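You operate a simulated robot arm through the tools that you are given. There is no shell and no other tool.

The job below is to be done with a simulated robot arm. You get a single attempt, and the scene is never put back.

TASK
Secure the grey bucket: swing the red arm across, pin it, clip it.
Fine: seat the green pin in the black bracket's well; push the blue clip lever up; mind your fingers.

It is judged by the outcome, as a careful person would: the job done as asked, and still so three seconds after it is handed in. It fails if anything else is knocked over, pushed out of place, dropped, spilled or broken.

THE ROBOT
A 6-joint arm with a two-finger gripper, fixed in place. Base frame: the origin is at the foot of the arm, x ahead of it, y to its left, z up. Units: m, degrees, N and s.
Its first joint turns from -166.0 to 166.0 degrees. Payload 3.43 kg.
The TCP is the grasp point between the finger pads, 0.02 m short of the fingertips. In the tool frame z runs along the fingers and y along their closing line. The gripper opens to 0.19 m. The gripper's body begins 0.248 m behind the TCP.
Orientation is that of the tool frame in the base frame, as [roll, pitch, yaw] about the fixed x, y, z axes, in that order (R = Rz(yaw) Ry(pitch) Rx(roll)). With the fingers straight down and closing along the base's y, the tool's x points along the base's -x, its y along +y and its z along -z.

THE INTERFACE
- The arm moves only by the tool step_arm. Its argument "commands" is a list of rows, each a list of 3 entries, a list of its own where there are three numbers: the shift along the base's x, y, z in units of 400 mm (1.0 is 400 mm), then the turn, a rotation vector about the base's x, y, z in units of 180 degrees (1.0 is 180 degrees), then the finger opening in m, from 0 to 0.19. In form: [[[x, y, z], [ax, ay, az], fingers], ...]. A call has 1 to 20 rows; each row is the pose to reach, as a shift and turn from the pose commanded when the call began. A call with a number of a shift or a turn outside -1 to 1 is refused whole. Rows are played at 5 a second. More than 0.05 m and 8.6 degrees between two rows, or a gripper value outside its range, and nothing of the call is played. Where a pose cannot be reached the arm comes as near as it can. A force on the tool above 60 N (or 10 N above the force at the start of the call, whichever is more), or a blocked arm, ends the call early, and 0.2 s more pass. The fingers move at their own pace (about 0.153 m/s each) and stop on an object; they squeeze with about 32 N. The grip force told is the motor's: it shows also when the fingers shut on nothing. Time passes only in rows, and 0.2 s behind the last, so rows that repeat a pose let the fingers close. It gives the time, the measured TCP pose, the force on the tool (base axes), the opening and the grip force at its end, in the units of the frame above (readings bear some noise), with the torque about the TCP (base axes, N m) and any sound that the robot's microphone picked up.
- Cameras (640 x 400 px; columns grow to the right, rows downward): "scene" is fixed at [0.0499, 0.4984, 1.1268]; the picture's right is [-0.64, -0.77, 0.00], its down [-0.21, 0.17, -0.96] and it looks along [0.74, -0.62, -0.27] (base axes); focal length 366 px, centre (320, 200). "wrist" rides on the gripper at [0.071, -0.008, -0.288] in the tool frame; the picture's right is [0.12, 0.99, 0.00], its down [-0.96, 0.12, -0.25] and it looks along [-0.25, 0.03, 0.97] (tool axes); focal length 261 px, centre (320, 200). There is no depth. A picture from a camera that has moved, and an enlarged one, comes with that camera's place and axes in the base frame and with its lens.
- camera(camera): a new picture of that camera. It takes no simulated time.
- raise_lower(by): slides the trunk up (or, below 0, down) by that many m; the arm rides with it, the base frame stays. It gives what a move gives, with no picture.
- enlarge(camera, box): a new picture of the part [left, top, right, bottom] of that camera's present view, enlarged. It takes no simulated time.
- job_done(): hands the job in; it is judged then, once.

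Places have to be worked out from the pictures, the camera data and where the tool is seen. Open the gripper and draw the arm clear of the work before you hand the job in, unless the task says otherwise.

The tools are called after "Emit:" by a JSON object that holds its "fn" and its "kwargs". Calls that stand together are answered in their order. step_arm: Moves the arm, as the interface text tells. Its arguments: {"type":"object","properties":{"commands":{"type":"array"}},"required":["commands"]} The other tools are called the same way: raise_lower (by) slides the trunk up or down; camera (camera) takes a picture; enlarge (camera, box) takes an enlarged picture of a part of a camera's view; job_done () hands the job in.

At the start:

```text
t: 0.0
tool_pos: [0.7208, -0.3305, 0.9954]
tcp_rot: [-180.0, -0.1, -179.9]
wrist_force: [-0.3, -0.1, 0.1]
ft_torque: [-0.01, 0.0, -0.03]
gripper_width: 0.19
finger_force: 0.0
trunk travel left (down, up): [-0.2, 0.24]
```

scene: 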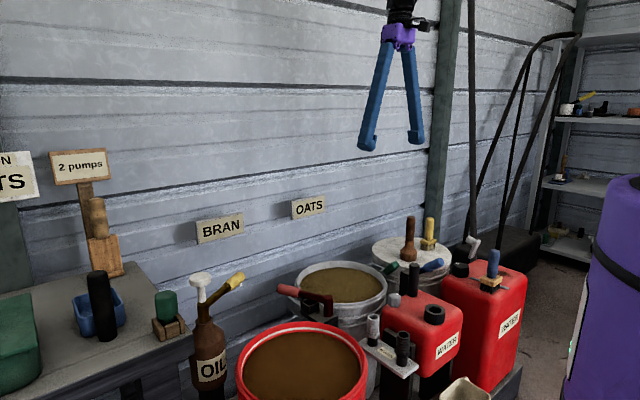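
wrist: 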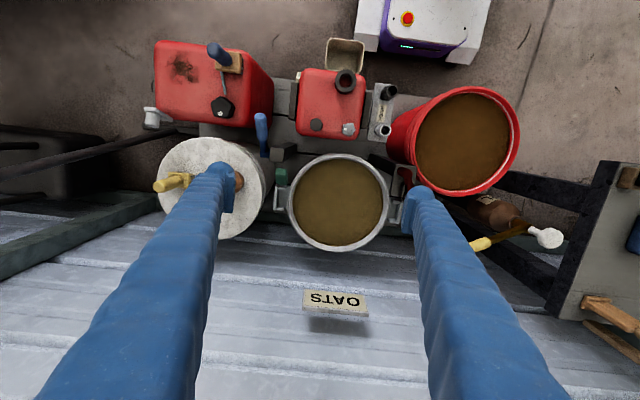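

The pictures show the grey bucket between a white drum and a red bucket, with a red arm near its right and green and blue items near it. I'll enlarge both views to work out the mechanism.

Emit:
{"fn": "enlarge", "kwargs": {"camera": "scene", "box": [240, 200, 480, 350]}}

Emit:
{"fn": "enlarge", "kwargs": {"camera": "wrist", "box": [220, 60, 460, 260]}}

Emit:
{"fn": "enlarge", "kwargs": {"camera": "wrist", "box": [140, 80, 300, 240]}}

```text
2.67 times, centred on (360, 275) of scene
camera zoom: at [0.0499, 0.4984, 1.1268], right [-0.64, -0.77, 0.0], down [-0.21, 0.17, -0.96], along [0.74, -0.62, -0.27], focal length 976 px, centre (213, 0)
```

zoom: 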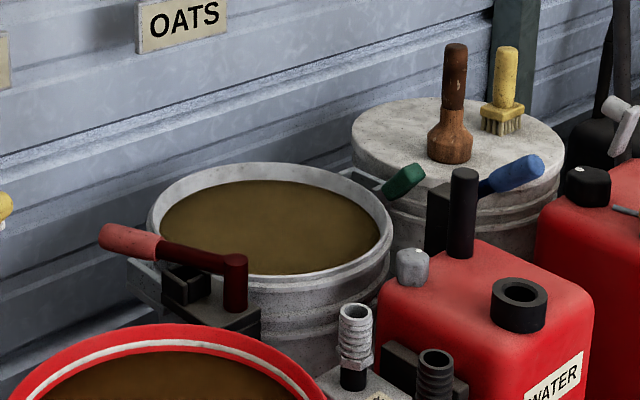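

```text
2.00 times, centred on (340, 160) of wrist
camera zoom: at [0.6489, -0.34, 1.2829], right [-0.12, 0.99, 0.0], down [0.96, 0.12, 0.25], along [0.24, 0.03, -0.97], focal length 521 px, centre (280, 280)
```

zoom: 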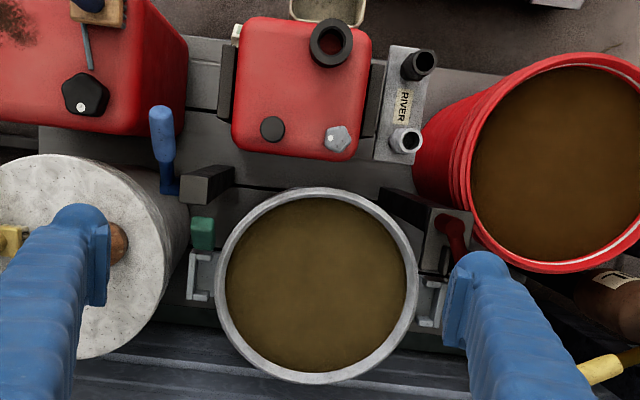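

```text
2.50 times, centred on (220, 160) of wrist
camera zoom: at [0.6489, -0.34, 1.2829], right [-0.12, 0.99, 0.0], down [0.96, 0.12, 0.25], along [0.24, 0.03, -0.97], focal length 652 px, centre (570, 300)
```

zoom: 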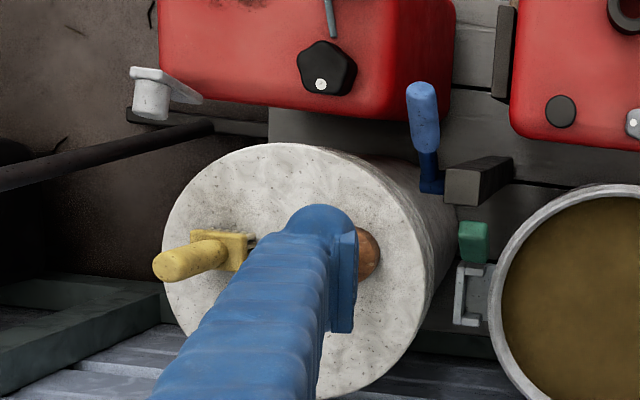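

The red arm's pivot looks to be near (0.72, -0.09, 0.58) and the black bracket near (0.71, -0.43, 0.56), with the grey bucket centred around (0.83, -0.27). I'll move the gripper left, staying high, to look down at the red arm without the finger in the way.

Emit:
{"fn": "step_arm", "kwargs": {"commands": [[[0, 0.12, 0], [0, 0, 0], 0.19], [[0, 0.24, 0], [0, 0, 0], 0.19], [[0, 0.36, 0], [0, 0, 0], 0.19], [[0, 0.48, 0], [0, 0, 0], 0.19], [[0, 0.6, 0], [0, 0, 0], 0.19], [[0, 0.6, 0], [0, 0, 0], 0.19]]}}

```text
t: 1.4
tool_pos: [0.7194, -0.0895, 0.9962]
tcp_rot: [180.0, -0.1, -179.9]
wrist_force: [-0.9, 0.7, -0.4]
ft_torque: [-0.13, 0.01, 0.01]
gripper_width: 0.1901
finger_force: 0.0
trunk travel left (down, up): [-0.2, 0.24]
```

The arm moved to y≈-0.09. I'll take the wrist picture and an enlarged one of the red arm.

Emit:
{"fn": "camera", "kwargs": {"camera": "wrist"}}

Emit:
{"fn": "enlarge", "kwargs": {"camera": "wrist", "box": [200, 100, 400, 250]}}

Emit:
{"fn": "enlarge", "kwargs": {"camera": "scene", "box": [260, 260, 360, 340]}}

Emit:
{"fn": "enlarge", "kwargs": {"camera": "scene", "box": [370, 235, 470, 315]}}

```text
taken
camera wrist: at [0.649, -0.0987, 1.2838], right [-0.12, 0.99, 0.0], down [0.96, 0.12, 0.25], along [0.24, 0.03, -0.97], focal length 261 px, centre (320, 200)
```

wrist: 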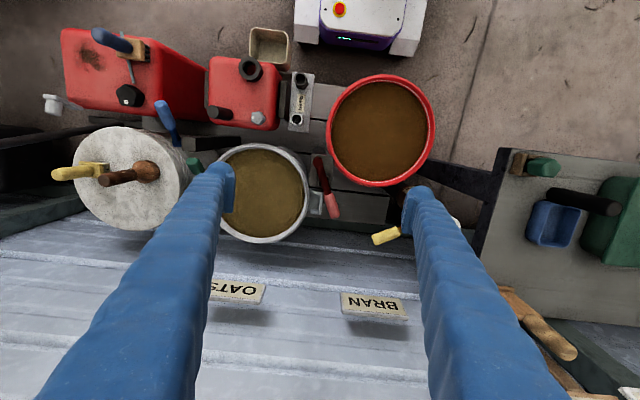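

```text
2.67 times, centred on (300, 175) of wrist
camera zoom: at [0.649, -0.0987, 1.2838], right [-0.12, 0.99, 0.0], down [0.96, 0.12, 0.25], along [0.24, 0.03, -0.97], focal length 695 px, centre (373, 267)
```

zoom: 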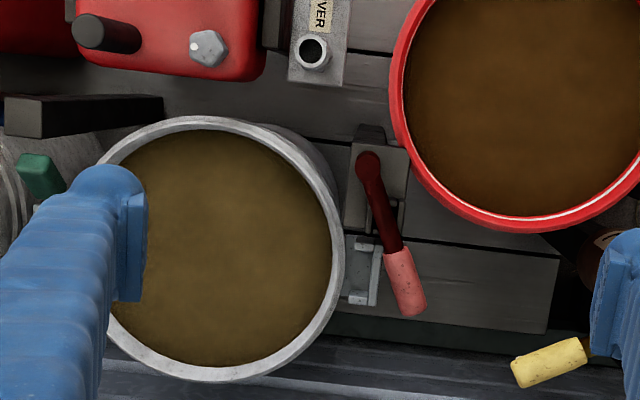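

```text
5.00 times, centred on (310, 300) of scene
camera zoom: at [0.0499, 0.4984, 1.1268], right [-0.64, -0.77, 0.0], down [-0.21, 0.17, -0.96], along [0.74, -0.62, -0.27], focal length 1830 px, centre (370, -300)
```

zoom: 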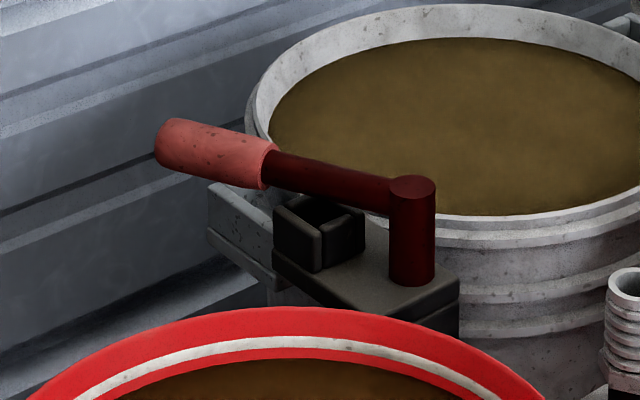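

```text
5.00 times, centred on (420, 275) of scene
camera zoom: at [0.0499, 0.4984, 1.1268], right [-0.64, -0.77, 0.0], down [-0.21, 0.17, -0.96], along [0.74, -0.62, -0.27], focal length 1830 px, centre (-180, -175)
```

zoom: 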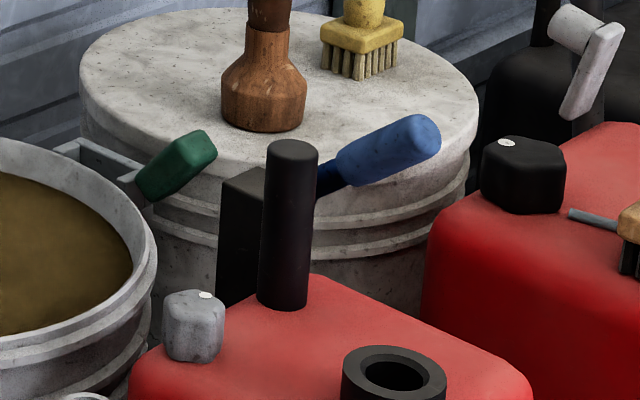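

The enlarged views show the arm's pivot post with a small square black well on the same plate beneath the arm, plus a tall black block with the blue lever on the far side. I'll zoom in harder on these parts.

Emit:
{"fn": "enlarge", "kwargs": {"camera": "wrist", "box": [285, 140, 365, 220]}}

Emit:
{"fn": "enlarge", "kwargs": {"camera": "wrist", "box": [150, 90, 230, 180]}}

Emit:
{"fn": "enlarge", "kwargs": {"camera": "scene", "box": [375, 250, 425, 290]}}

Emit:
{"fn": "enlarge", "kwargs": {"camera": "scene", "box": [290, 280, 350, 325]}}

Emit:
{"fn": "enlarge", "kwargs": {"camera": "scene", "box": [60, 250, 250, 400]}}

```text
5.00 times, centred on (325, 180) of wrist
camera zoom: at [0.649, -0.0987, 1.2838], right [-0.12, 0.99, 0.0], down [0.96, 0.12, 0.25], along [0.24, 0.03, -0.97], focal length 1303 px, centre (295, 300)
```

zoom: 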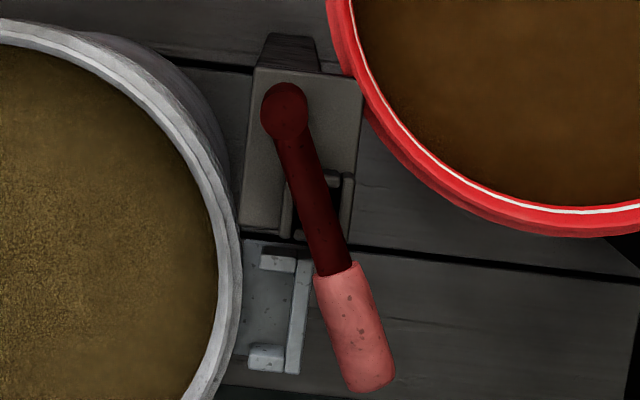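

```text
4.44 times, centred on (190, 135) of wrist
camera zoom: at [0.649, -0.0987, 1.2838], right [-0.12, 0.99, 0.0], down [0.96, 0.12, 0.25], along [0.24, 0.03, -0.97], focal length 1158 px, centre (898, 489)
```

zoom: 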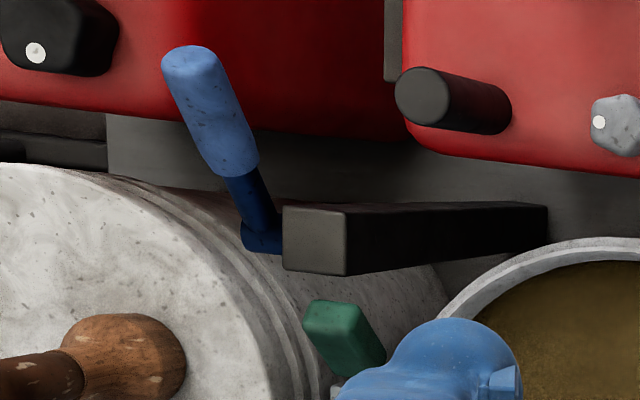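

```text
10.00 times, centred on (400, 270) of scene
camera zoom: at [0.0499, 0.4984, 1.1268], right [-0.64, -0.77, 0.0], down [-0.21, 0.17, -0.96], along [0.74, -0.62, -0.27], focal length 3661 px, centre (-480, -500)
```

zoom: 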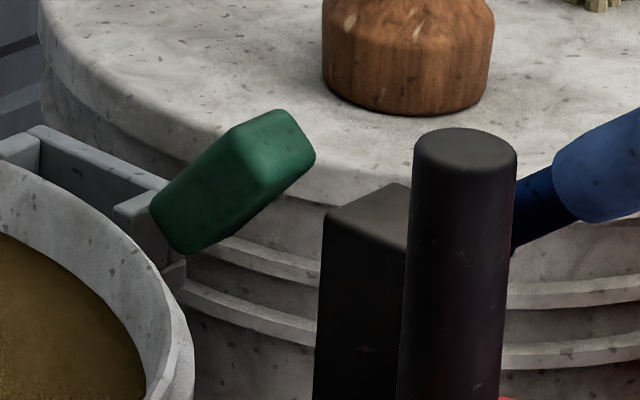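

```text
8.89 times, centred on (320, 302) of scene
camera zoom: at [0.0499, 0.4984, 1.1268], right [-0.64, -0.77, 0.0], down [-0.21, 0.17, -0.96], along [0.74, -0.62, -0.27], focal length 3254 px, centre (320, -711)
```

zoom: 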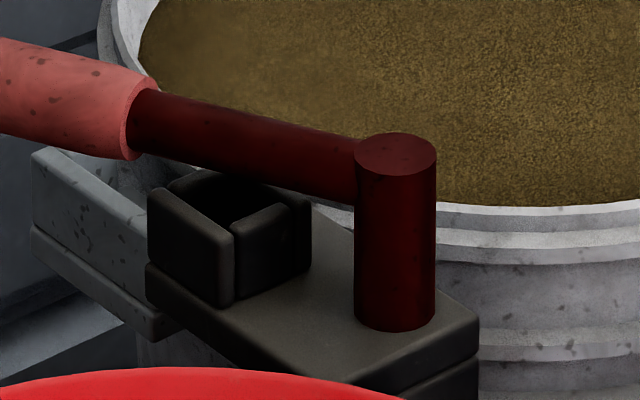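

```text
2.67 times, centred on (155, 325) of scene
camera zoom: at [0.0499, 0.4984, 1.1268], right [-0.64, -0.77, 0.0], down [-0.21, 0.17, -0.96], along [0.74, -0.62, -0.27], focal length 976 px, centre (760, -133)
```

zoom: 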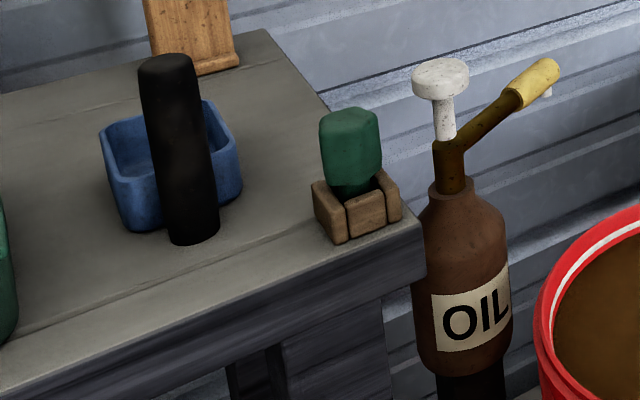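

The green pin appears to stand in a wooden holder on the bench at left, matching the square black well beside the pivot; another green piece is near the bucket's far ear. I'll move over to the blue lever side to look at it from above.

Emit:
{"fn": "step_arm", "kwargs": {"commands": [[[-0.02, -0.12, 0], [0, 0, 0], 0.19], [[-0.04, -0.24, 0], [0, 0, 0], 0.19], [[-0.06, -0.36, 0], [0, 0, 0], 0.19], [[-0.08, -0.48, 0], [0, 0, 0], 0.19], [[-0.1, -0.6, -0.02], [0, 0, 0], 0.19], [[-0.12, -0.72, -0.06], [0, 0, 0], 0.19], [[-0.14, -0.82, -0.12], [0, 0, 0], 0.19], [[-0.15, -0.92, -0.18], [0, 0, 0], 0.19], [[-0.15, -0.95, -0.24], [0, 0, 0], 0.19], [[-0.15, -0.95, -0.24], [0, 0, 0], 0.19]]}}

Emit:
{"fn": "camera", "kwargs": {"camera": "wrist"}}

Emit:
{"fn": "enlarge", "kwargs": {"camera": "wrist", "box": [220, 100, 420, 260]}}

```text
refused: row 6 steps farther than a row can; nothing moved
```

```text
taken
camera wrist: at [0.649, -0.0987, 1.2838], right [-0.12, 0.99, 0.0], down [0.96, 0.12, 0.25], along [0.24, 0.03, -0.97], focal length 261 px, centre (320, 200)
```

wrist: 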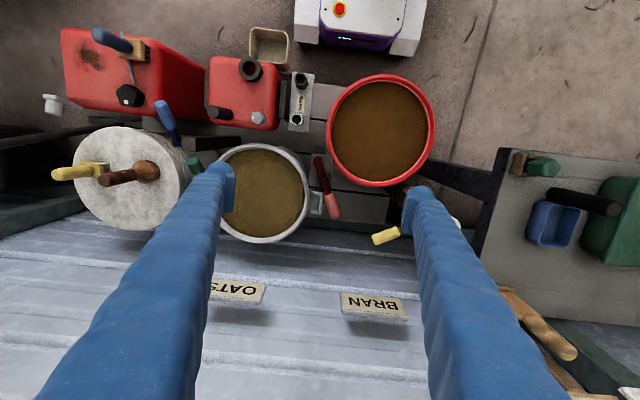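

```text
2.50 times, centred on (320, 180) of wrist
camera zoom: at [0.649, -0.0987, 1.2838], right [-0.12, 0.99, 0.0], down [0.96, 0.12, 0.25], along [0.24, 0.03, -0.97], focal length 652 px, centre (320, 250)
```

zoom: 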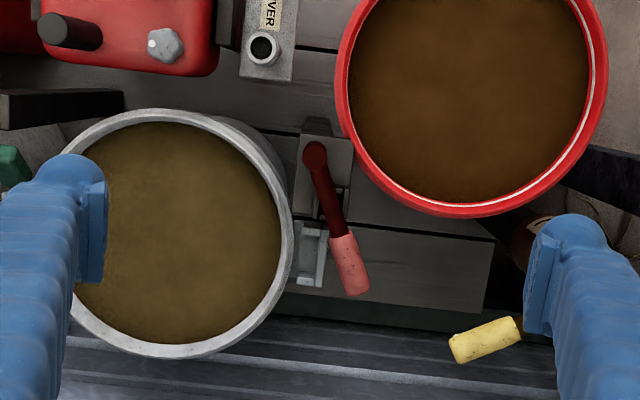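

The call was refused because a row was slightly over 0.05 m. I'll redo it with smaller steps toward y≈-0.46, x≈0.66 at z≈0.95.

Emit:
{"fn": "step_arm", "kwargs": {"commands": [[[-0.015, -0.1, 0], [0, 0, 0], 0.19], [[-0.03, -0.2, 0], [0, 0, 0], 0.19], [[-0.045, -0.3, 0], [0, 0, 0], 0.19], [[-0.06, -0.4, 0], [0, 0, 0], 0.19], [[-0.075, -0.5, -0.02], [0, 0, 0], 0.19], [[-0.09, -0.6, -0.04], [0, 0, 0], 0.19], [[-0.105, -0.7, -0.06], [0, 0, 0], 0.19], [[-0.12, -0.8, -0.08], [0, 0, 0], 0.19], [[-0.135, -0.9, -0.1], [0, 0, 0], 0.19], [[-0.135, -0.95, -0.12], [0, 0, 0], 0.19], [[-0.135, -0.95, -0.12], [0, 0, 0], 0.19]]}}

Emit:
{"fn": "camera", "kwargs": {"camera": "wrist"}}

Emit:
{"fn": "enlarge", "kwargs": {"camera": "wrist", "box": [220, 100, 420, 260]}}

```text
t: 3.8
tool_pos: [0.6648, -0.4707, 0.9482]
tcp_rot: [180.0, 0.0, -180.0]
wrist_force: [-0.8, 0.0, -0.4]
ft_torque: [0.06, 0.04, 0.01]
gripper_width: 0.1899
finger_force: 0.1
trunk travel left (down, up): [-0.2, 0.24]
```

```text
taken
camera wrist: at [0.5944, -0.4801, 1.2358], right [-0.12, 0.99, 0.0], down [0.96, 0.12, 0.25], along [0.24, 0.03, -0.97], focal length 261 px, centre (320, 200)
```

wrist: 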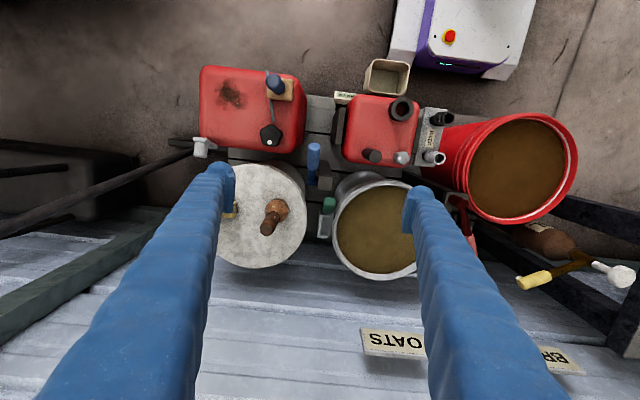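

```text
2.50 times, centred on (320, 180) of wrist
camera zoom: at [0.5944, -0.4801, 1.2358], right [-0.12, 0.99, 0.0], down [0.96, 0.12, 0.25], along [0.24, 0.03, -0.97], focal length 652 px, centre (320, 250)
```

zoom: 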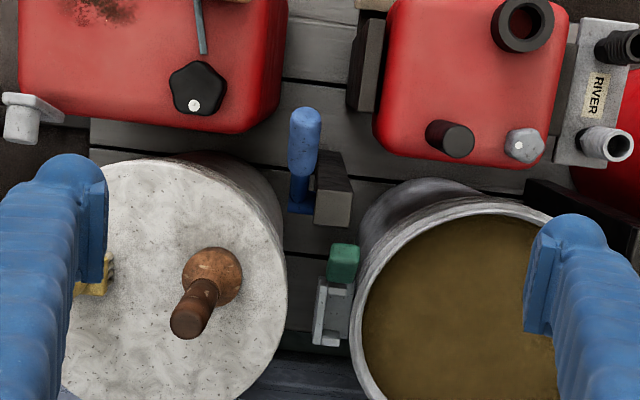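

Emit:
{"fn": "enlarge", "kwargs": {"camera": "wrist", "box": [290, 135, 350, 175]}}

Emit:
{"fn": "enlarge", "kwargs": {"camera": "wrist", "box": [295, 165, 355, 245]}}

```text
10.00 times, centred on (320, 155) of wrist
camera zoom: at [0.5944, -0.4801, 1.2358], right [-0.12, 0.99, 0.0], down [0.96, 0.12, 0.25], along [0.24, 0.03, -0.97], focal length 2606 px, centre (320, 650)
```

zoom: 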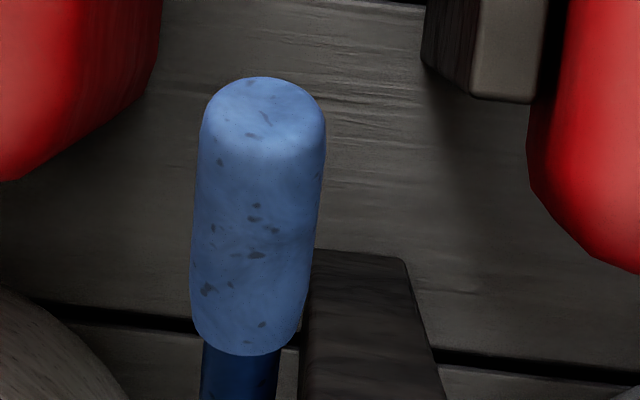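

```text
5.00 times, centred on (325, 205) of wrist
camera zoom: at [0.5944, -0.4801, 1.2358], right [-0.12, 0.99, 0.0], down [0.96, 0.12, 0.25], along [0.24, 0.03, -0.97], focal length 1303 px, centre (295, 175)
```

zoom: 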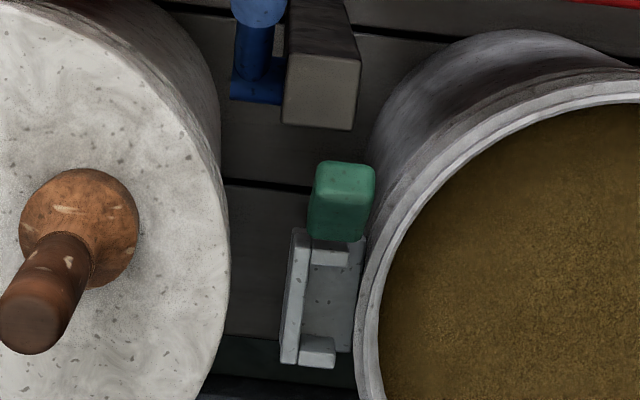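

The blue lever rises at roughly 27° toward the robot beside the tall black block, and the arm (top about z=0.60) clears the bucket rim (about z=0.53). I'll now go back over the red arm, lower this time, to measure it accurately by stereo before pushing it.

Emit:
{"fn": "step_arm", "kwargs": {"commands": [[[0.02, 0.1, 0.02], [0, 0, 0], 0.19], [[0.04, 0.2, 0.04], [0, 0, 0], 0.19], [[0.06, 0.3, 0.06], [0, 0, 0], 0.19], [[0.08, 0.4, 0.06], [0, 0, 0], 0.19], [[0.1, 0.5, 0.06], [0, 0, 0], 0.19], [[0.12, 0.6, 0.04], [0, 0, 0], 0.19], [[0.135, 0.7, -0.01], [0, 0, 0], 0.19], [[0.135, 0.8, -0.07], [0, 0, 0], 0.19], [[0.135, 0.9, -0.13], [0, 0, 0], 0.19], [[0.135, 1.0, -0.19], [0, 0, 0], 0.19], [[0.135, 1.0, -0.3], [0, 0, 0], 0.19], [[0.135, 1.0, -0.37], [0, 0, 0], 0.19], [[0.135, 1.0, -0.37], [0, 0, 0], 0.19]]}}

Emit:
{"fn": "camera", "kwargs": {"camera": "wrist"}}

Emit:
{"fn": "enlarge", "kwargs": {"camera": "wrist", "box": [230, 100, 390, 220]}}

Emit:
{"fn": "camera", "kwargs": {"camera": "scene"}}

```text
t: 6.6
tool_pos: [0.7189, -0.0712, 0.8002]
tcp_rot: [179.9, 0.0, -179.9]
wrist_force: [-0.9, -0.7, -0.1]
ft_torque: [0.03, -0.02, -0.01]
gripper_width: 0.1899
finger_force: 0.0
trunk travel left (down, up): [-0.2, 0.24]
```

```text
taken
camera wrist: at [0.6487, -0.081, 1.0872], right [-0.12, 0.99, 0.0], down [0.96, 0.12, 0.25], along [0.25, 0.03, -0.97], focal length 261 px, centre (320, 200)
```

wrist: 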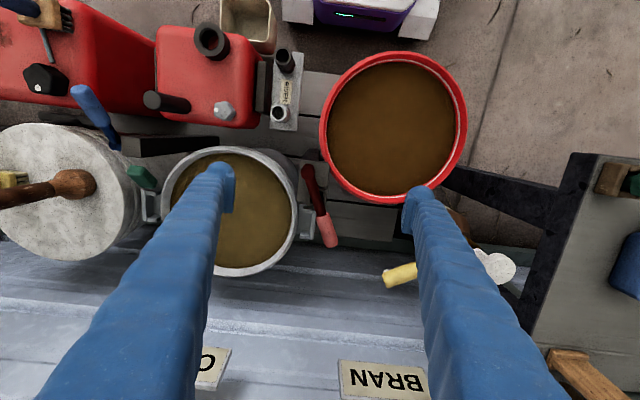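

```text
3.33 times, centred on (310, 160) of wrist
camera zoom: at [0.6487, -0.081, 1.0872], right [-0.12, 0.99, 0.0], down [0.96, 0.12, 0.25], along [0.25, 0.03, -0.97], focal length 869 px, centre (353, 333)
```

zoom: 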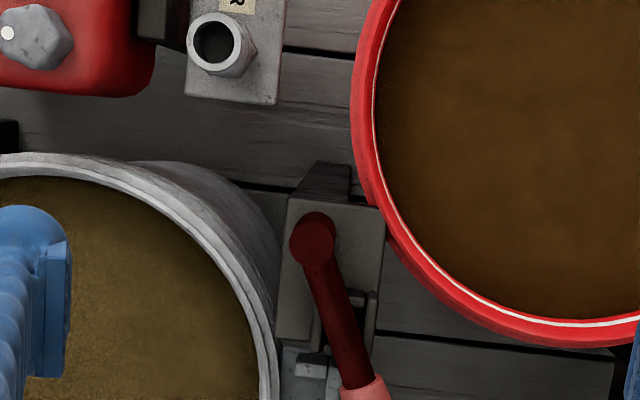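

```text
taken
```

scene: 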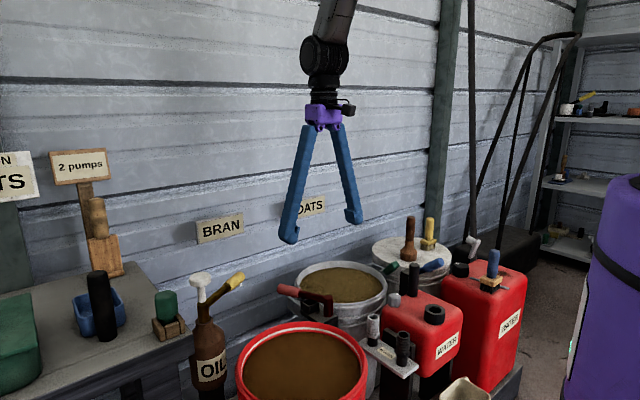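

The arm pivots near (0.715, -0.098) and points about 24° left of +x; the red rim is near z=0.51 and the oil nozzle near (0.89, 0.08, 0.65). I'll close the fingers, yaw 24° and hover over a spot on the left side of the handle to check alignment.

Emit:
{"fn": "step_arm", "kwargs": {"commands": [[[0.0, 0.0, 0], [0, 0, 0.03], 0.1], [[0.02, 0.01, 0], [0, 0, 0.07], 0.05], [[0.07, 0.05, 0], [0, 0, 0.1], 0.0], [[0.14, 0.1, 0], [0, 0, 0.1333], 0.0], [[0.2175, 0.17, 0], [0, 0, 0.1333], 0.0], [[0.2175, 0.17, -0.1], [0, 0, 0.1333], 0.0], [[0.2175, 0.17, -0.2], [0, 0, 0.1333], 0.0], [[0.2175, 0.17, -0.25], [0, 0, 0.1333], 0.0], [[0.2175, 0.17, -0.25], [0, 0, 0.1333], 0.0]]}}

Emit:
{"fn": "camera", "kwargs": {"camera": "wrist"}}

Emit:
{"fn": "enlarge", "kwargs": {"camera": "scene", "box": [230, 210, 390, 330]}}

```text
t: 8.6
tool_pos: [0.8066, -0.0015, 0.6998]
tcp_rot: [180.0, 0.1, -156.0]
wrist_force: [0.7, -1.2, -0.3]
ft_torque: [0.02, 0.0, -0.05]
gripper_width: 0.0001
finger_force: 32.6
trunk travel left (down, up): [-0.2, 0.24]
```

```text
taken
camera wrist: at [0.7459, -0.0388, 0.9882], right [-0.51, 0.86, 0.0], down [0.83, 0.5, 0.25], along [0.21, 0.13, -0.97], focal length 261 px, centre (320, 200)
```

wrist: 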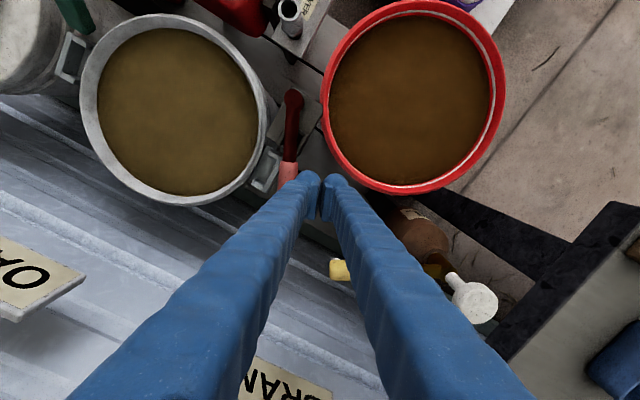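

```text
3.33 times, centred on (310, 270) of scene
camera zoom: at [0.0499, 0.4984, 1.1268], right [-0.64, -0.77, 0.0], down [-0.21, 0.17, -0.96], along [0.74, -0.62, -0.27], focal length 1220 px, centre (353, -33)
```

zoom: 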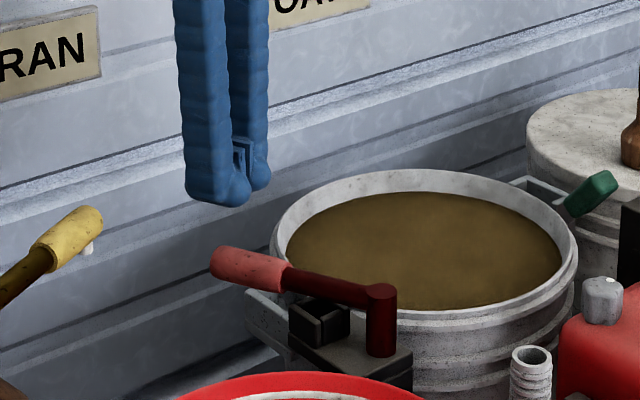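

The handle lines up with the closed fingers and should be about 2 cm to their side. I'll descend straight down to TCP z≈0.58 beside the handle.

Emit:
{"fn": "step_arm", "kwargs": {"commands": [[[0, 0, -0.1], [0, 0, 0], 0.0], [[0, 0, -0.2], [0, 0, 0], 0.0], [[0, 0, -0.3], [0, 0, 0], 0.0], [[0, 0, -0.3], [0, 0, 0], 0.0]]}}

Emit:
{"fn": "camera", "kwargs": {"camera": "wrist"}}

Emit:
{"fn": "enlarge", "kwargs": {"camera": "scene", "box": [230, 210, 390, 330]}}

```text
t: 9.6
tool_pos: [0.8071, -0.0024, 0.5794]
tcp_rot: [180.0, 0.0, -156.0]
wrist_force: [0.0, 0.6, -0.2]
ft_torque: [0.0, 0.08, 0.01]
gripper_width: 0.0
finger_force: 31.5
trunk travel left (down, up): [-0.2, 0.24]
```

```text
taken
camera wrist: at [0.7458, -0.0393, 0.868], right [-0.51, 0.86, 0.0], down [0.83, 0.5, 0.25], along [0.21, 0.13, -0.97], focal length 261 px, centre (320, 200)
```

wrist: 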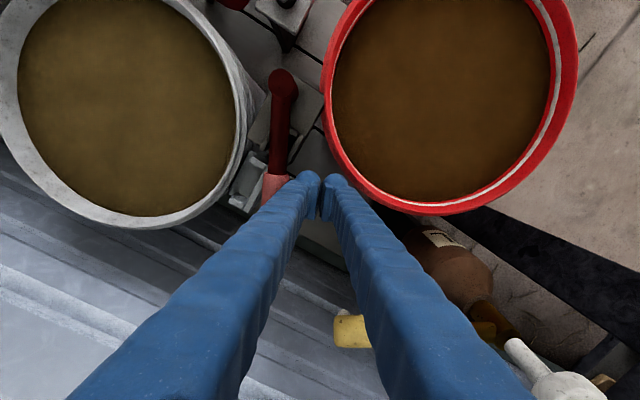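

```text
3.33 times, centred on (310, 270) of scene
camera zoom: at [0.0499, 0.4984, 1.1268], right [-0.64, -0.77, 0.0], down [-0.21, 0.17, -0.96], along [0.74, -0.62, -0.27], focal length 1220 px, centre (353, -33)
```

zoom: 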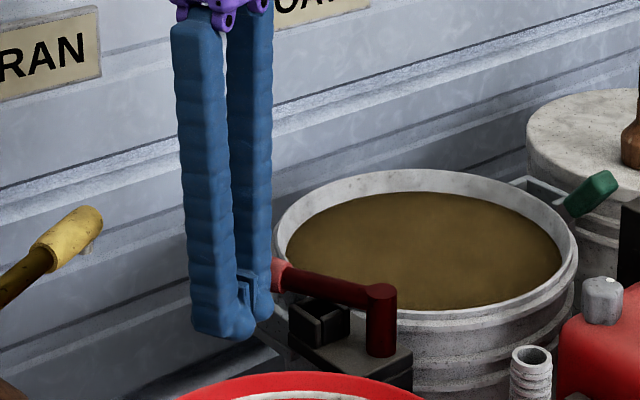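

No contact while descending, and the fingers stand beside the handle with about 1.5 cm gap. I'll push it round the pivot in an arc, first to about 0°, and check.

Emit:
{"fn": "step_arm", "kwargs": {"commands": [[[0.01, -0.022, 0], [0, 0, 0], 0.0], [[0.0198, -0.0435, 0], [0, 0, 0], 0.0], [[0.0295, -0.0565, 0], [0, 0, -0.0167], 0.0], [[0.0388, -0.0695, 0], [0, 0, -0.0333], 0.0], [[0.0468, -0.0835, 0], [0, 0, -0.05], 0.0], [[0.0548, -0.0975, 0], [0, 0, -0.0667], 0.0], [[0.0614, -0.1122, 0], [0, 0, -0.0833], 0.0], [[0.068, -0.127, 0], [0, 0, -0.1], 0.0], [[0.073, -0.1422, 0], [0, 0, -0.1167], 0.0], [[0.078, -0.1575, 0], [0, 0, -0.1333], 0.0]]}}

Emit:
{"fn": "camera", "kwargs": {"camera": "wrist"}}

Emit:
{"fn": "enlarge", "kwargs": {"camera": "scene", "box": [230, 210, 390, 330]}}

```text
t: 11.8
tool_pos: [0.8373, -0.0664, 0.5805]
tcp_rot: [180.0, 0.0, 179.9]
wrist_force: [0.2, -0.4, 0.5]
ft_torque: [0.01, 0.0, 0.0]
gripper_width: 0.0001
finger_force: 32.1
trunk travel left (down, up): [-0.2, 0.24]
```

```text
taken
camera wrist: at [0.7666, -0.0752, 0.8674], right [-0.12, 0.99, 0.0], down [0.96, 0.11, 0.25], along [0.24, 0.03, -0.97], focal length 261 px, centre (320, 200)
```

wrist: 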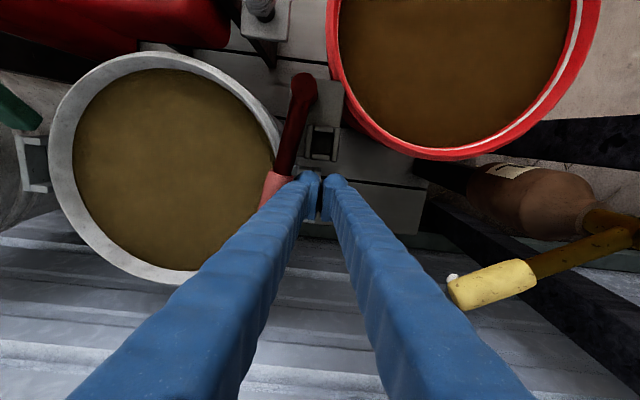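

```text
3.33 times, centred on (310, 270) of scene
camera zoom: at [0.0499, 0.4984, 1.1268], right [-0.64, -0.77, 0.0], down [-0.21, 0.17, -0.96], along [0.74, -0.62, -0.27], focal length 1220 px, centre (353, -33)
```

zoom: 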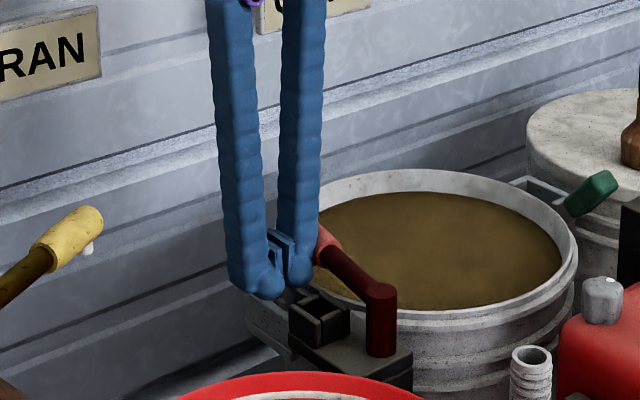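

The arm swings freely with almost no force and the well is now uncovered. I'll continue the arc to about -54°.

Emit:
{"fn": "step_arm", "kwargs": {"commands": [[[0.0035, -0.016, 0], [0, 0, -0.0167], 0.0], [[0.0065, -0.0315, 0], [0, 0, -0.0333], 0.0], [[0.0085, -0.0475, 0], [0, 0, -0.05], 0.0], [[0.0103, -0.0635, 0], [0, 0, -0.0667], 0.0], [[0.0105, -0.08, 0], [0, 0, -0.0833], 0.0], [[0.0103, -0.096, 0], [0, 0, -0.1], 0.0], [[0.0088, -0.112, 0], [0, 0, -0.1167], 0.0], [[0.0068, -0.128, 0], [0, 0, -0.1333], 0.0], [[0.0038, -0.144, 0], [0, 0, -0.15], 0.0], [[0.0003, -0.1595, 0], [0, 0, -0.1667], 0.0], [[-0.0045, -0.175, 0], [0, 0, -0.1833], 0.0], [[-0.0098, -0.19, 0], [0, 0, -0.2], 0.0], [[-0.016, -0.205, 0], [0, 0, -0.2167], 0.0], [[-0.023, -0.2195, 0], [0, 0, -0.2333], 0.0], [[-0.031, -0.2335, 0], [0, 0, -0.25], 0.0], [[-0.039, -0.2475, 0], [0, 0, -0.2667], 0.0], [[-0.0485, -0.261, 0], [0, 0, -0.2833], 0.0], [[-0.058, -0.2738, 0], [0, 0, -0.3], 0.0]]}}

Emit:
{"fn": "camera", "kwargs": {"camera": "wrist"}}

Emit:
{"fn": "enlarge", "kwargs": {"camera": "scene", "box": [230, 210, 430, 335]}}

```text
t: 15.3
tool_pos: [0.8269, -0.1618, 0.5818]
tcp_rot: [179.5, 0.3, 130.7]
wrist_force: [13.4, 10.4, -5.6]
ft_torque: [0.02, -0.2, -0.27]
gripper_width: 0.0
finger_force: 32.0
trunk travel left (down, up): [-0.2, 0.24]
stopped in row 17: the force on the tool passed its limit at 65 N (the readings are from after the stop); the commanded pose is now the measured one
```

```text
taken
camera wrist: at [0.7717, -0.1141, 0.8692], right [0.68, 0.74, 0.01], down [0.71, -0.65, 0.25], along [0.19, -0.17, -0.97], focal length 261 px, centre (320, 200)
```

wrist: 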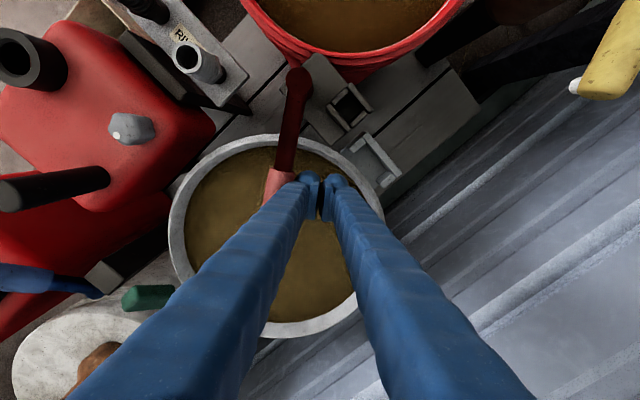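

```text
3.20 times, centred on (330, 272) of scene
camera zoom: at [0.0499, 0.4984, 1.1268], right [-0.64, -0.77, 0.0], down [-0.21, 0.17, -0.96], along [0.74, -0.62, -0.27], focal length 1172 px, centre (288, -32)
```

zoom: 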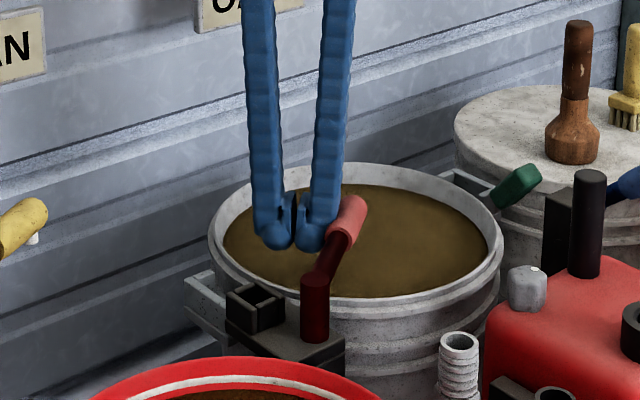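

The arm hit its stop at roughly -47°, pointing over the bucket's centre, so it's fully across. I'll back the fingers off sideways from the handle and then lift clear.

Emit:
{"fn": "step_arm", "kwargs": {"commands": [[[0.014, 0.0125, 0], [0, 0, 0], 0.0], [[0.04, 0.036, 0], [0, 0, 0], 0.0], [[0.07, 0.063, 0], [0, 0, 0], 0.0], [[0.07, 0.063, 0.1], [0, 0, 0], 0.0], [[0.07, 0.063, 0.2], [0, 0, 0], 0.0], [[0.07, 0.063, 0.3], [0, 0, 0], 0.0], [[0.07, 0.063, 0.4], [0, 0, 0], 0.0], [[0.07, 0.063, 0.5], [0, 0, 0], 0.0], [[0.07, 0.063, 0.5], [0, 0, 0], 0.0]]}}

Emit:
{"fn": "camera", "kwargs": {"camera": "wrist"}}

Emit:
{"fn": "enlarge", "kwargs": {"camera": "scene", "box": [230, 210, 430, 335]}}

```text
t: 17.3
tool_pos: [0.8524, -0.1378, 0.7813]
tcp_rot: [179.7, 0.1, 130.6]
wrist_force: [-0.2, -0.9, -0.6]
ft_torque: [-0.07, -0.06, 0.0]
gripper_width: 0.0
finger_force: 32.5
trunk travel left (down, up): [-0.2, 0.24]
```

```text
taken
camera wrist: at [0.7979, -0.0922, 1.0695], right [0.68, 0.74, 0.01], down [0.71, -0.66, 0.25], along [0.19, -0.17, -0.97], focal length 261 px, centre (320, 200)
```

wrist: 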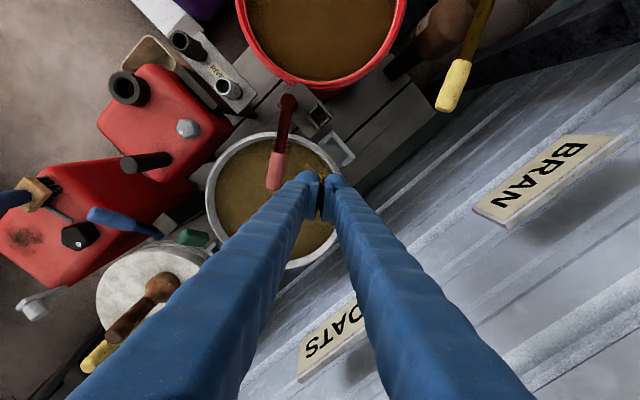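

```text
3.20 times, centred on (330, 272) of scene
camera zoom: at [0.0499, 0.4984, 1.1268], right [-0.64, -0.77, 0.0], down [-0.21, 0.17, -0.96], along [0.74, -0.62, -0.27], focal length 1172 px, centre (288, -32)
```

zoom: 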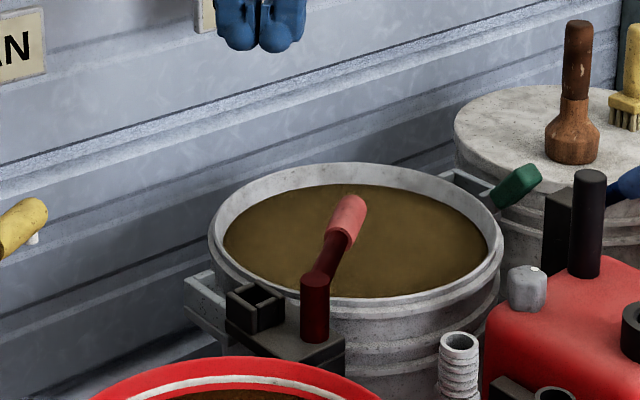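

The arm stays across the bucket after release. Next I'll turn the gripper back and open it above the black well to measure the well's place and orientation.

Emit:
{"fn": "step_arm", "kwargs": {"commands": [[[-0.033, 0.024, 0.007], [0, 0, 0.0392], 0.05], [[-0.066, 0.048, 0.014], [0, 0, 0.0784], 0.1], [[-0.099, 0.072, 0.02], [0, 0, 0.1176], 0.15], [[-0.132, 0.097, 0.027], [0, 0, 0.1568], 0.19], [[-0.165, 0.121, 0.034], [0, 0, 0.196], 0.19], [[-0.198, 0.145, 0.04], [0, 0, 0.2352], 0.19], [[-0.231, 0.1695, 0.0475], [0, 0, 0.2744], 0.19], [[-0.231, 0.1695, 0.0475], [0, 0, 0.2744], 0.19]]}}

Emit:
{"fn": "camera", "kwargs": {"camera": "wrist"}}

Emit:
{"fn": "enlarge", "kwargs": {"camera": "wrist", "box": [260, 120, 380, 200]}}

Emit:
{"fn": "enlarge", "kwargs": {"camera": "scene", "box": [290, 285, 350, 325]}}

```text
t: 19.1
tool_pos: [0.7602, -0.0695, 0.8001]
tcp_rot: [179.7, 0.2, -179.9]
wrist_force: [-0.2, 0.3, -0.2]
ft_torque: [-0.02, 0.01, -0.02]
gripper_width: 0.1902
finger_force: 0.1
trunk travel left (down, up): [-0.2, 0.24]
```

```text
taken
camera wrist: at [0.6889, -0.0803, 1.088], right [-0.12, 0.99, 0.01], down [0.96, 0.11, 0.25], along [0.25, 0.04, -0.97], focal length 261 px, centre (320, 200)
```

wrist: 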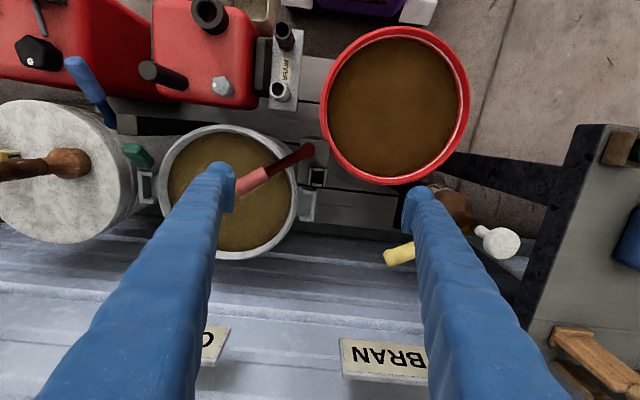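

```text
5.00 times, centred on (320, 160) of wrist
camera zoom: at [0.6889, -0.0803, 1.088], right [-0.12, 0.99, 0.01], down [0.96, 0.11, 0.25], along [0.25, 0.04, -0.97], focal length 1303 px, centre (320, 400)
```

zoom: 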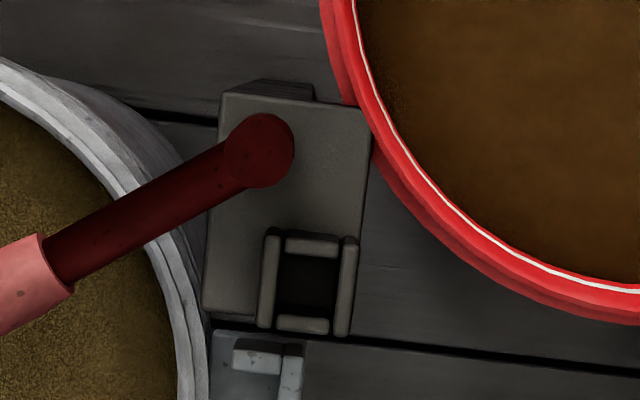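

```text
10.00 times, centred on (320, 305) of scene
camera zoom: at [0.0499, 0.4984, 1.1268], right [-0.64, -0.77, 0.0], down [-0.21, 0.17, -0.96], along [0.74, -0.62, -0.27], focal length 3661 px, centre (320, -850)
```

zoom: 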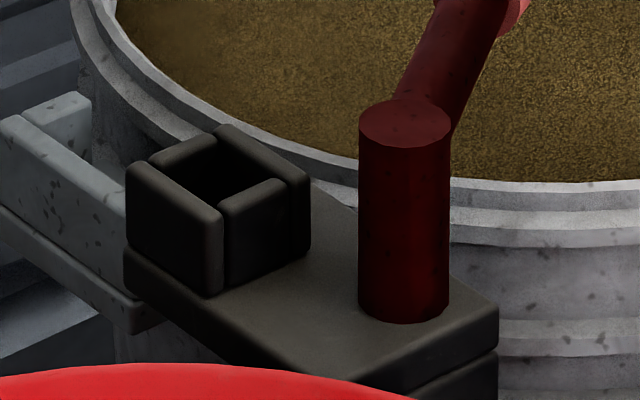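

The well centre is near (0.777, -0.070), top about z=0.56, with an opening of roughly 25 mm, aligned with the base axes to within a few degrees. Now I'll rise and go look at the green pin on the bench.

Emit:
{"fn": "step_arm", "kwargs": {"commands": [[[0, 0, 0.12], [0, 0, 0], 0.19], [[0, 0, 0.24], [0, 0, 0], 0.19], [[0, 0, 0.36], [0, 0, 0], 0.19], [[-0.035, 0.1, 0.375], [0, 0, 0], 0.19], [[-0.07, 0.2, 0.375], [0, 0, 0], 0.19], [[-0.105, 0.3, 0.375], [0, 0, 0], 0.19], [[-0.14, 0.4, 0.375], [0, 0, 0], 0.19], [[-0.175, 0.5, 0.375], [0, 0, 0], 0.19], [[-0.21, 0.6, 0.375], [0, 0, 0], 0.19], [[-0.245, 0.7, 0.375], [0, 0, 0], 0.19], [[-0.28, 0.8, 0.375], [0, 0, 0], 0.19], [[-0.315, 0.9, 0.375], [0, 0, 0], 0.19], [[-0.35, 1.0, 0.375], [0, 0, 0], 0.19], [[-0.35, 1.0, 0.375], [0, 0, 0], 0.19]]}}

Emit:
{"fn": "camera", "kwargs": {"camera": "wrist"}}

Emit:
{"fn": "enlarge", "kwargs": {"camera": "wrist", "box": [260, 120, 380, 200]}}

Emit:
{"fn": "enlarge", "kwargs": {"camera": "scene", "box": [130, 275, 210, 350]}}

```text
t: 22.1
tool_pos: [0.6195, 0.3309, 0.95]
tcp_rot: [179.6, 0.3, 180.0]
wrist_force: [0.9, 0.6, -0.3]
ft_torque: [-0.09, -0.04, 0.01]
gripper_width: 0.19
finger_force: 0.0
trunk travel left (down, up): [-0.2, 0.24]
```

```text
taken
camera wrist: at [0.548, 0.32, 1.2376], right [-0.12, 0.99, 0.01], down [0.96, 0.11, 0.25], along [0.25, 0.04, -0.97], focal length 261 px, centre (320, 200)
```

wrist: 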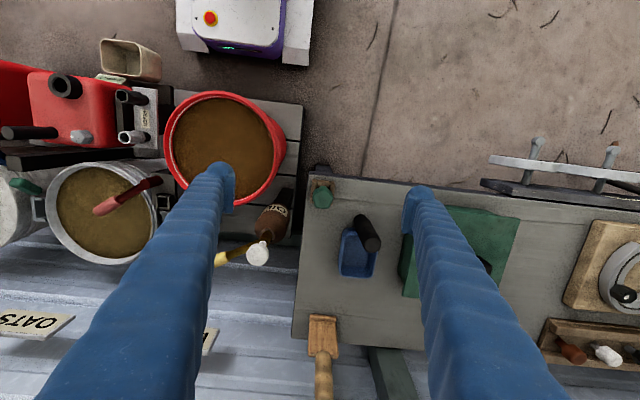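

```text
5.00 times, centred on (320, 160) of wrist
camera zoom: at [0.548, 0.32, 1.2376], right [-0.12, 0.99, 0.01], down [0.96, 0.11, 0.25], along [0.25, 0.04, -0.97], focal length 1303 px, centre (320, 400)
```

zoom: 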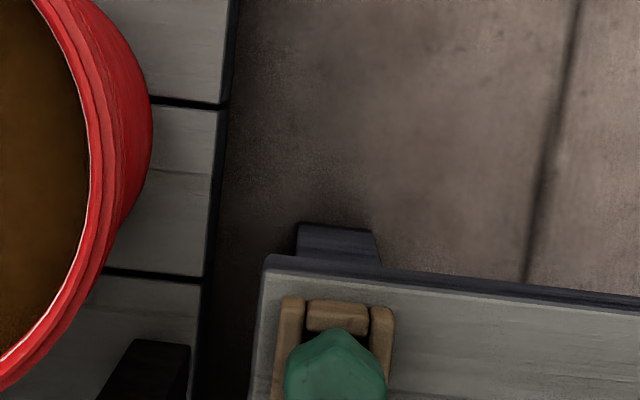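

```text
5.33 times, centred on (170, 312) of scene
camera zoom: at [0.0499, 0.4984, 1.1268], right [-0.64, -0.77, 0.0], down [-0.21, 0.17, -0.96], along [0.74, -0.62, -0.27], focal length 1952 px, centre (1120, -400)
```

zoom: 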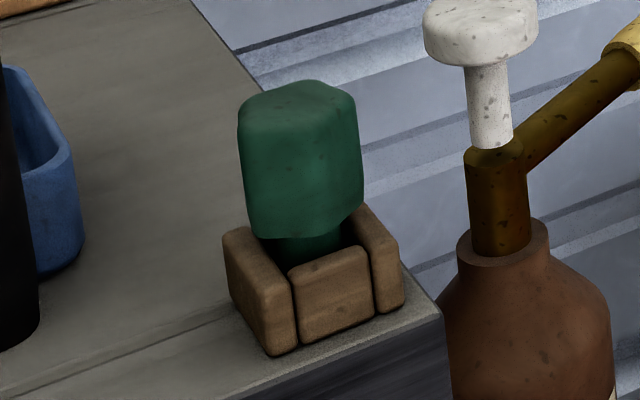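

Emit:
{"fn": "enlarge", "kwargs": {"camera": "wrist", "box": [290, 165, 360, 225]}}

```text
6.67 times, centred on (325, 195) of wrist
camera zoom: at [0.548, 0.32, 1.2376], right [-0.12, 0.99, 0.01], down [0.96, 0.11, 0.25], along [0.25, 0.04, -0.97], focal length 1738 px, centre (287, 233)
```

zoom: 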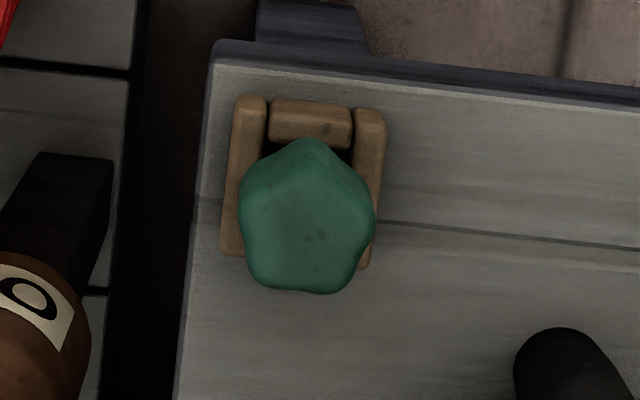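

The pin has a pentagonal green head (top ≈0.80, flat side facing +x, corner facing -x) on a stem in the wood holder centred near (0.657, 0.341, top 0.751). I'll first remove the small tool tilt, then yaw so the fingers close along x (flat against corner).

Emit:
{"fn": "step_arm", "kwargs": {"commands": [[[0, 0, 0.04], [-0.00222, 0.00167, 0], 0.19], [[0.02, 0, 0.09], [-0.00222, 0.00167, 0], 0.19], [[0.02, 0, 0.09], [-0.00222, 0.00167, 0], 0.19]]}}

```text
t: 22.9
tool_pos: [0.6271, 0.3303, 0.9885]
tcp_rot: [180.0, -0.2, -180.0]
wrist_force: [-0.4, -0.3, -0.3]
ft_torque: [0.02, 0.02, 0.05]
gripper_width: 0.19
finger_force: 0.0
trunk travel left (down, up): [-0.2, 0.24]
```

Tilt is now near zero. I'll yaw -90° in small steps while centring over the pin.

Emit:
{"fn": "step_arm", "kwargs": {"commands": [[[0.007, 0.005, 0], [0, 0, -0.045], 0.19], [[0.014, 0.01, 0], [0, 0, -0.09], 0.19], [[0.021, 0.015, 0], [0, 0, -0.135], 0.19], [[0.028, 0.02, 0], [0, 0, -0.18], 0.19], [[0.035, 0.025, 0], [0, 0, -0.225], 0.19], [[0.042, 0.03, 0], [0, 0, -0.27], 0.19], [[0.049, 0.035, 0], [0, 0, -0.315], 0.19], [[0.056, 0.04, 0], [0, 0, -0.36], 0.19], [[0.063, 0.045, 0], [0, 0, -0.405], 0.19], [[0.07, 0.047, 0], [0, 0, -0.45], 0.19], [[0.07, 0.047, 0], [0, 0, -0.495], 0.19], [[0.07, 0.047, 0], [0, 0, -0.5], 0.19], [[0.07, 0.047, 0], [0, 0, -0.5], 0.19]]}}

Emit:
{"fn": "camera", "kwargs": {"camera": "wrist"}}

Emit:
{"fn": "enlarge", "kwargs": {"camera": "wrist", "box": [285, 160, 355, 220]}}

Emit:
{"fn": "enlarge", "kwargs": {"camera": "scene", "box": [145, 300, 195, 340]}}

```text
t: 25.7
tool_pos: [0.6564, 0.3491, 0.9873]
tcp_rot: [-179.9, -0.1, 89.9]
wrist_force: [-0.3, -0.1, -0.2]
ft_torque: [0.01, -0.01, -0.03]
gripper_width: 0.1902
finger_force: 0.0
trunk travel left (down, up): [-0.2, 0.24]
```

```text
taken
camera wrist: at [0.6485, 0.4183, 1.2745], right [0.99, 0.12, 0.0], down [0.11, -0.96, 0.25], along [0.03, -0.25, -0.97], focal length 261 px, centre (320, 200)
```

wrist: 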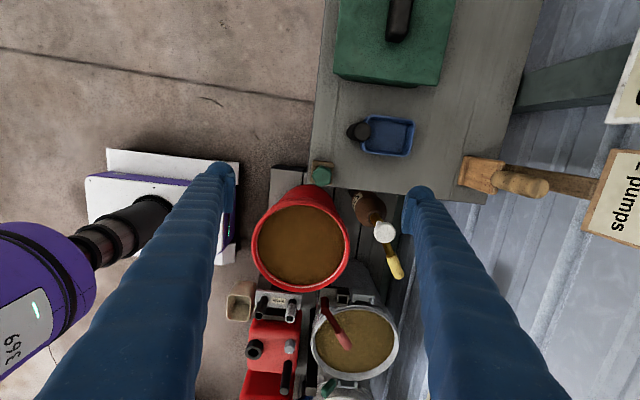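

```text
6.67 times, centred on (320, 190) of wrist
camera zoom: at [0.6485, 0.4183, 1.2745], right [0.99, 0.12, 0.0], down [0.11, -0.96, 0.25], along [0.03, -0.25, -0.97], focal length 1738 px, centre (320, 267)
```

zoom: 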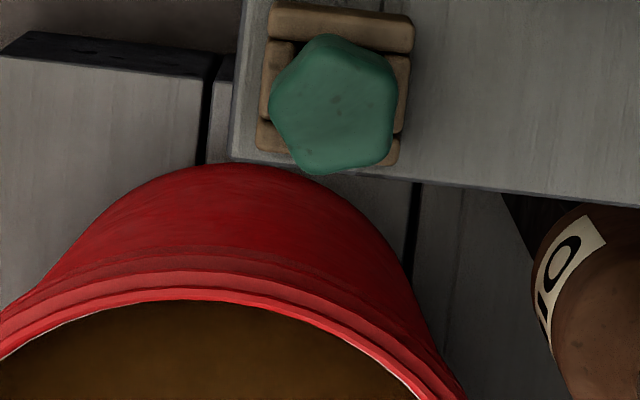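

```text
10.00 times, centred on (170, 320) of scene
camera zoom: at [0.0499, 0.4984, 1.1268], right [-0.64, -0.77, 0.0], down [-0.21, 0.17, -0.96], along [0.74, -0.62, -0.27], focal length 3661 px, centre (1820, -1000)
```

zoom: 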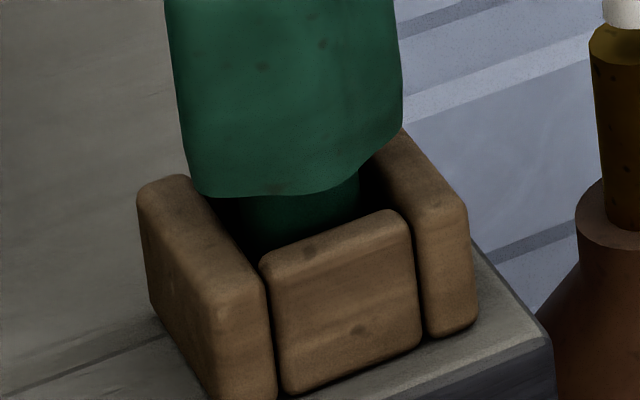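

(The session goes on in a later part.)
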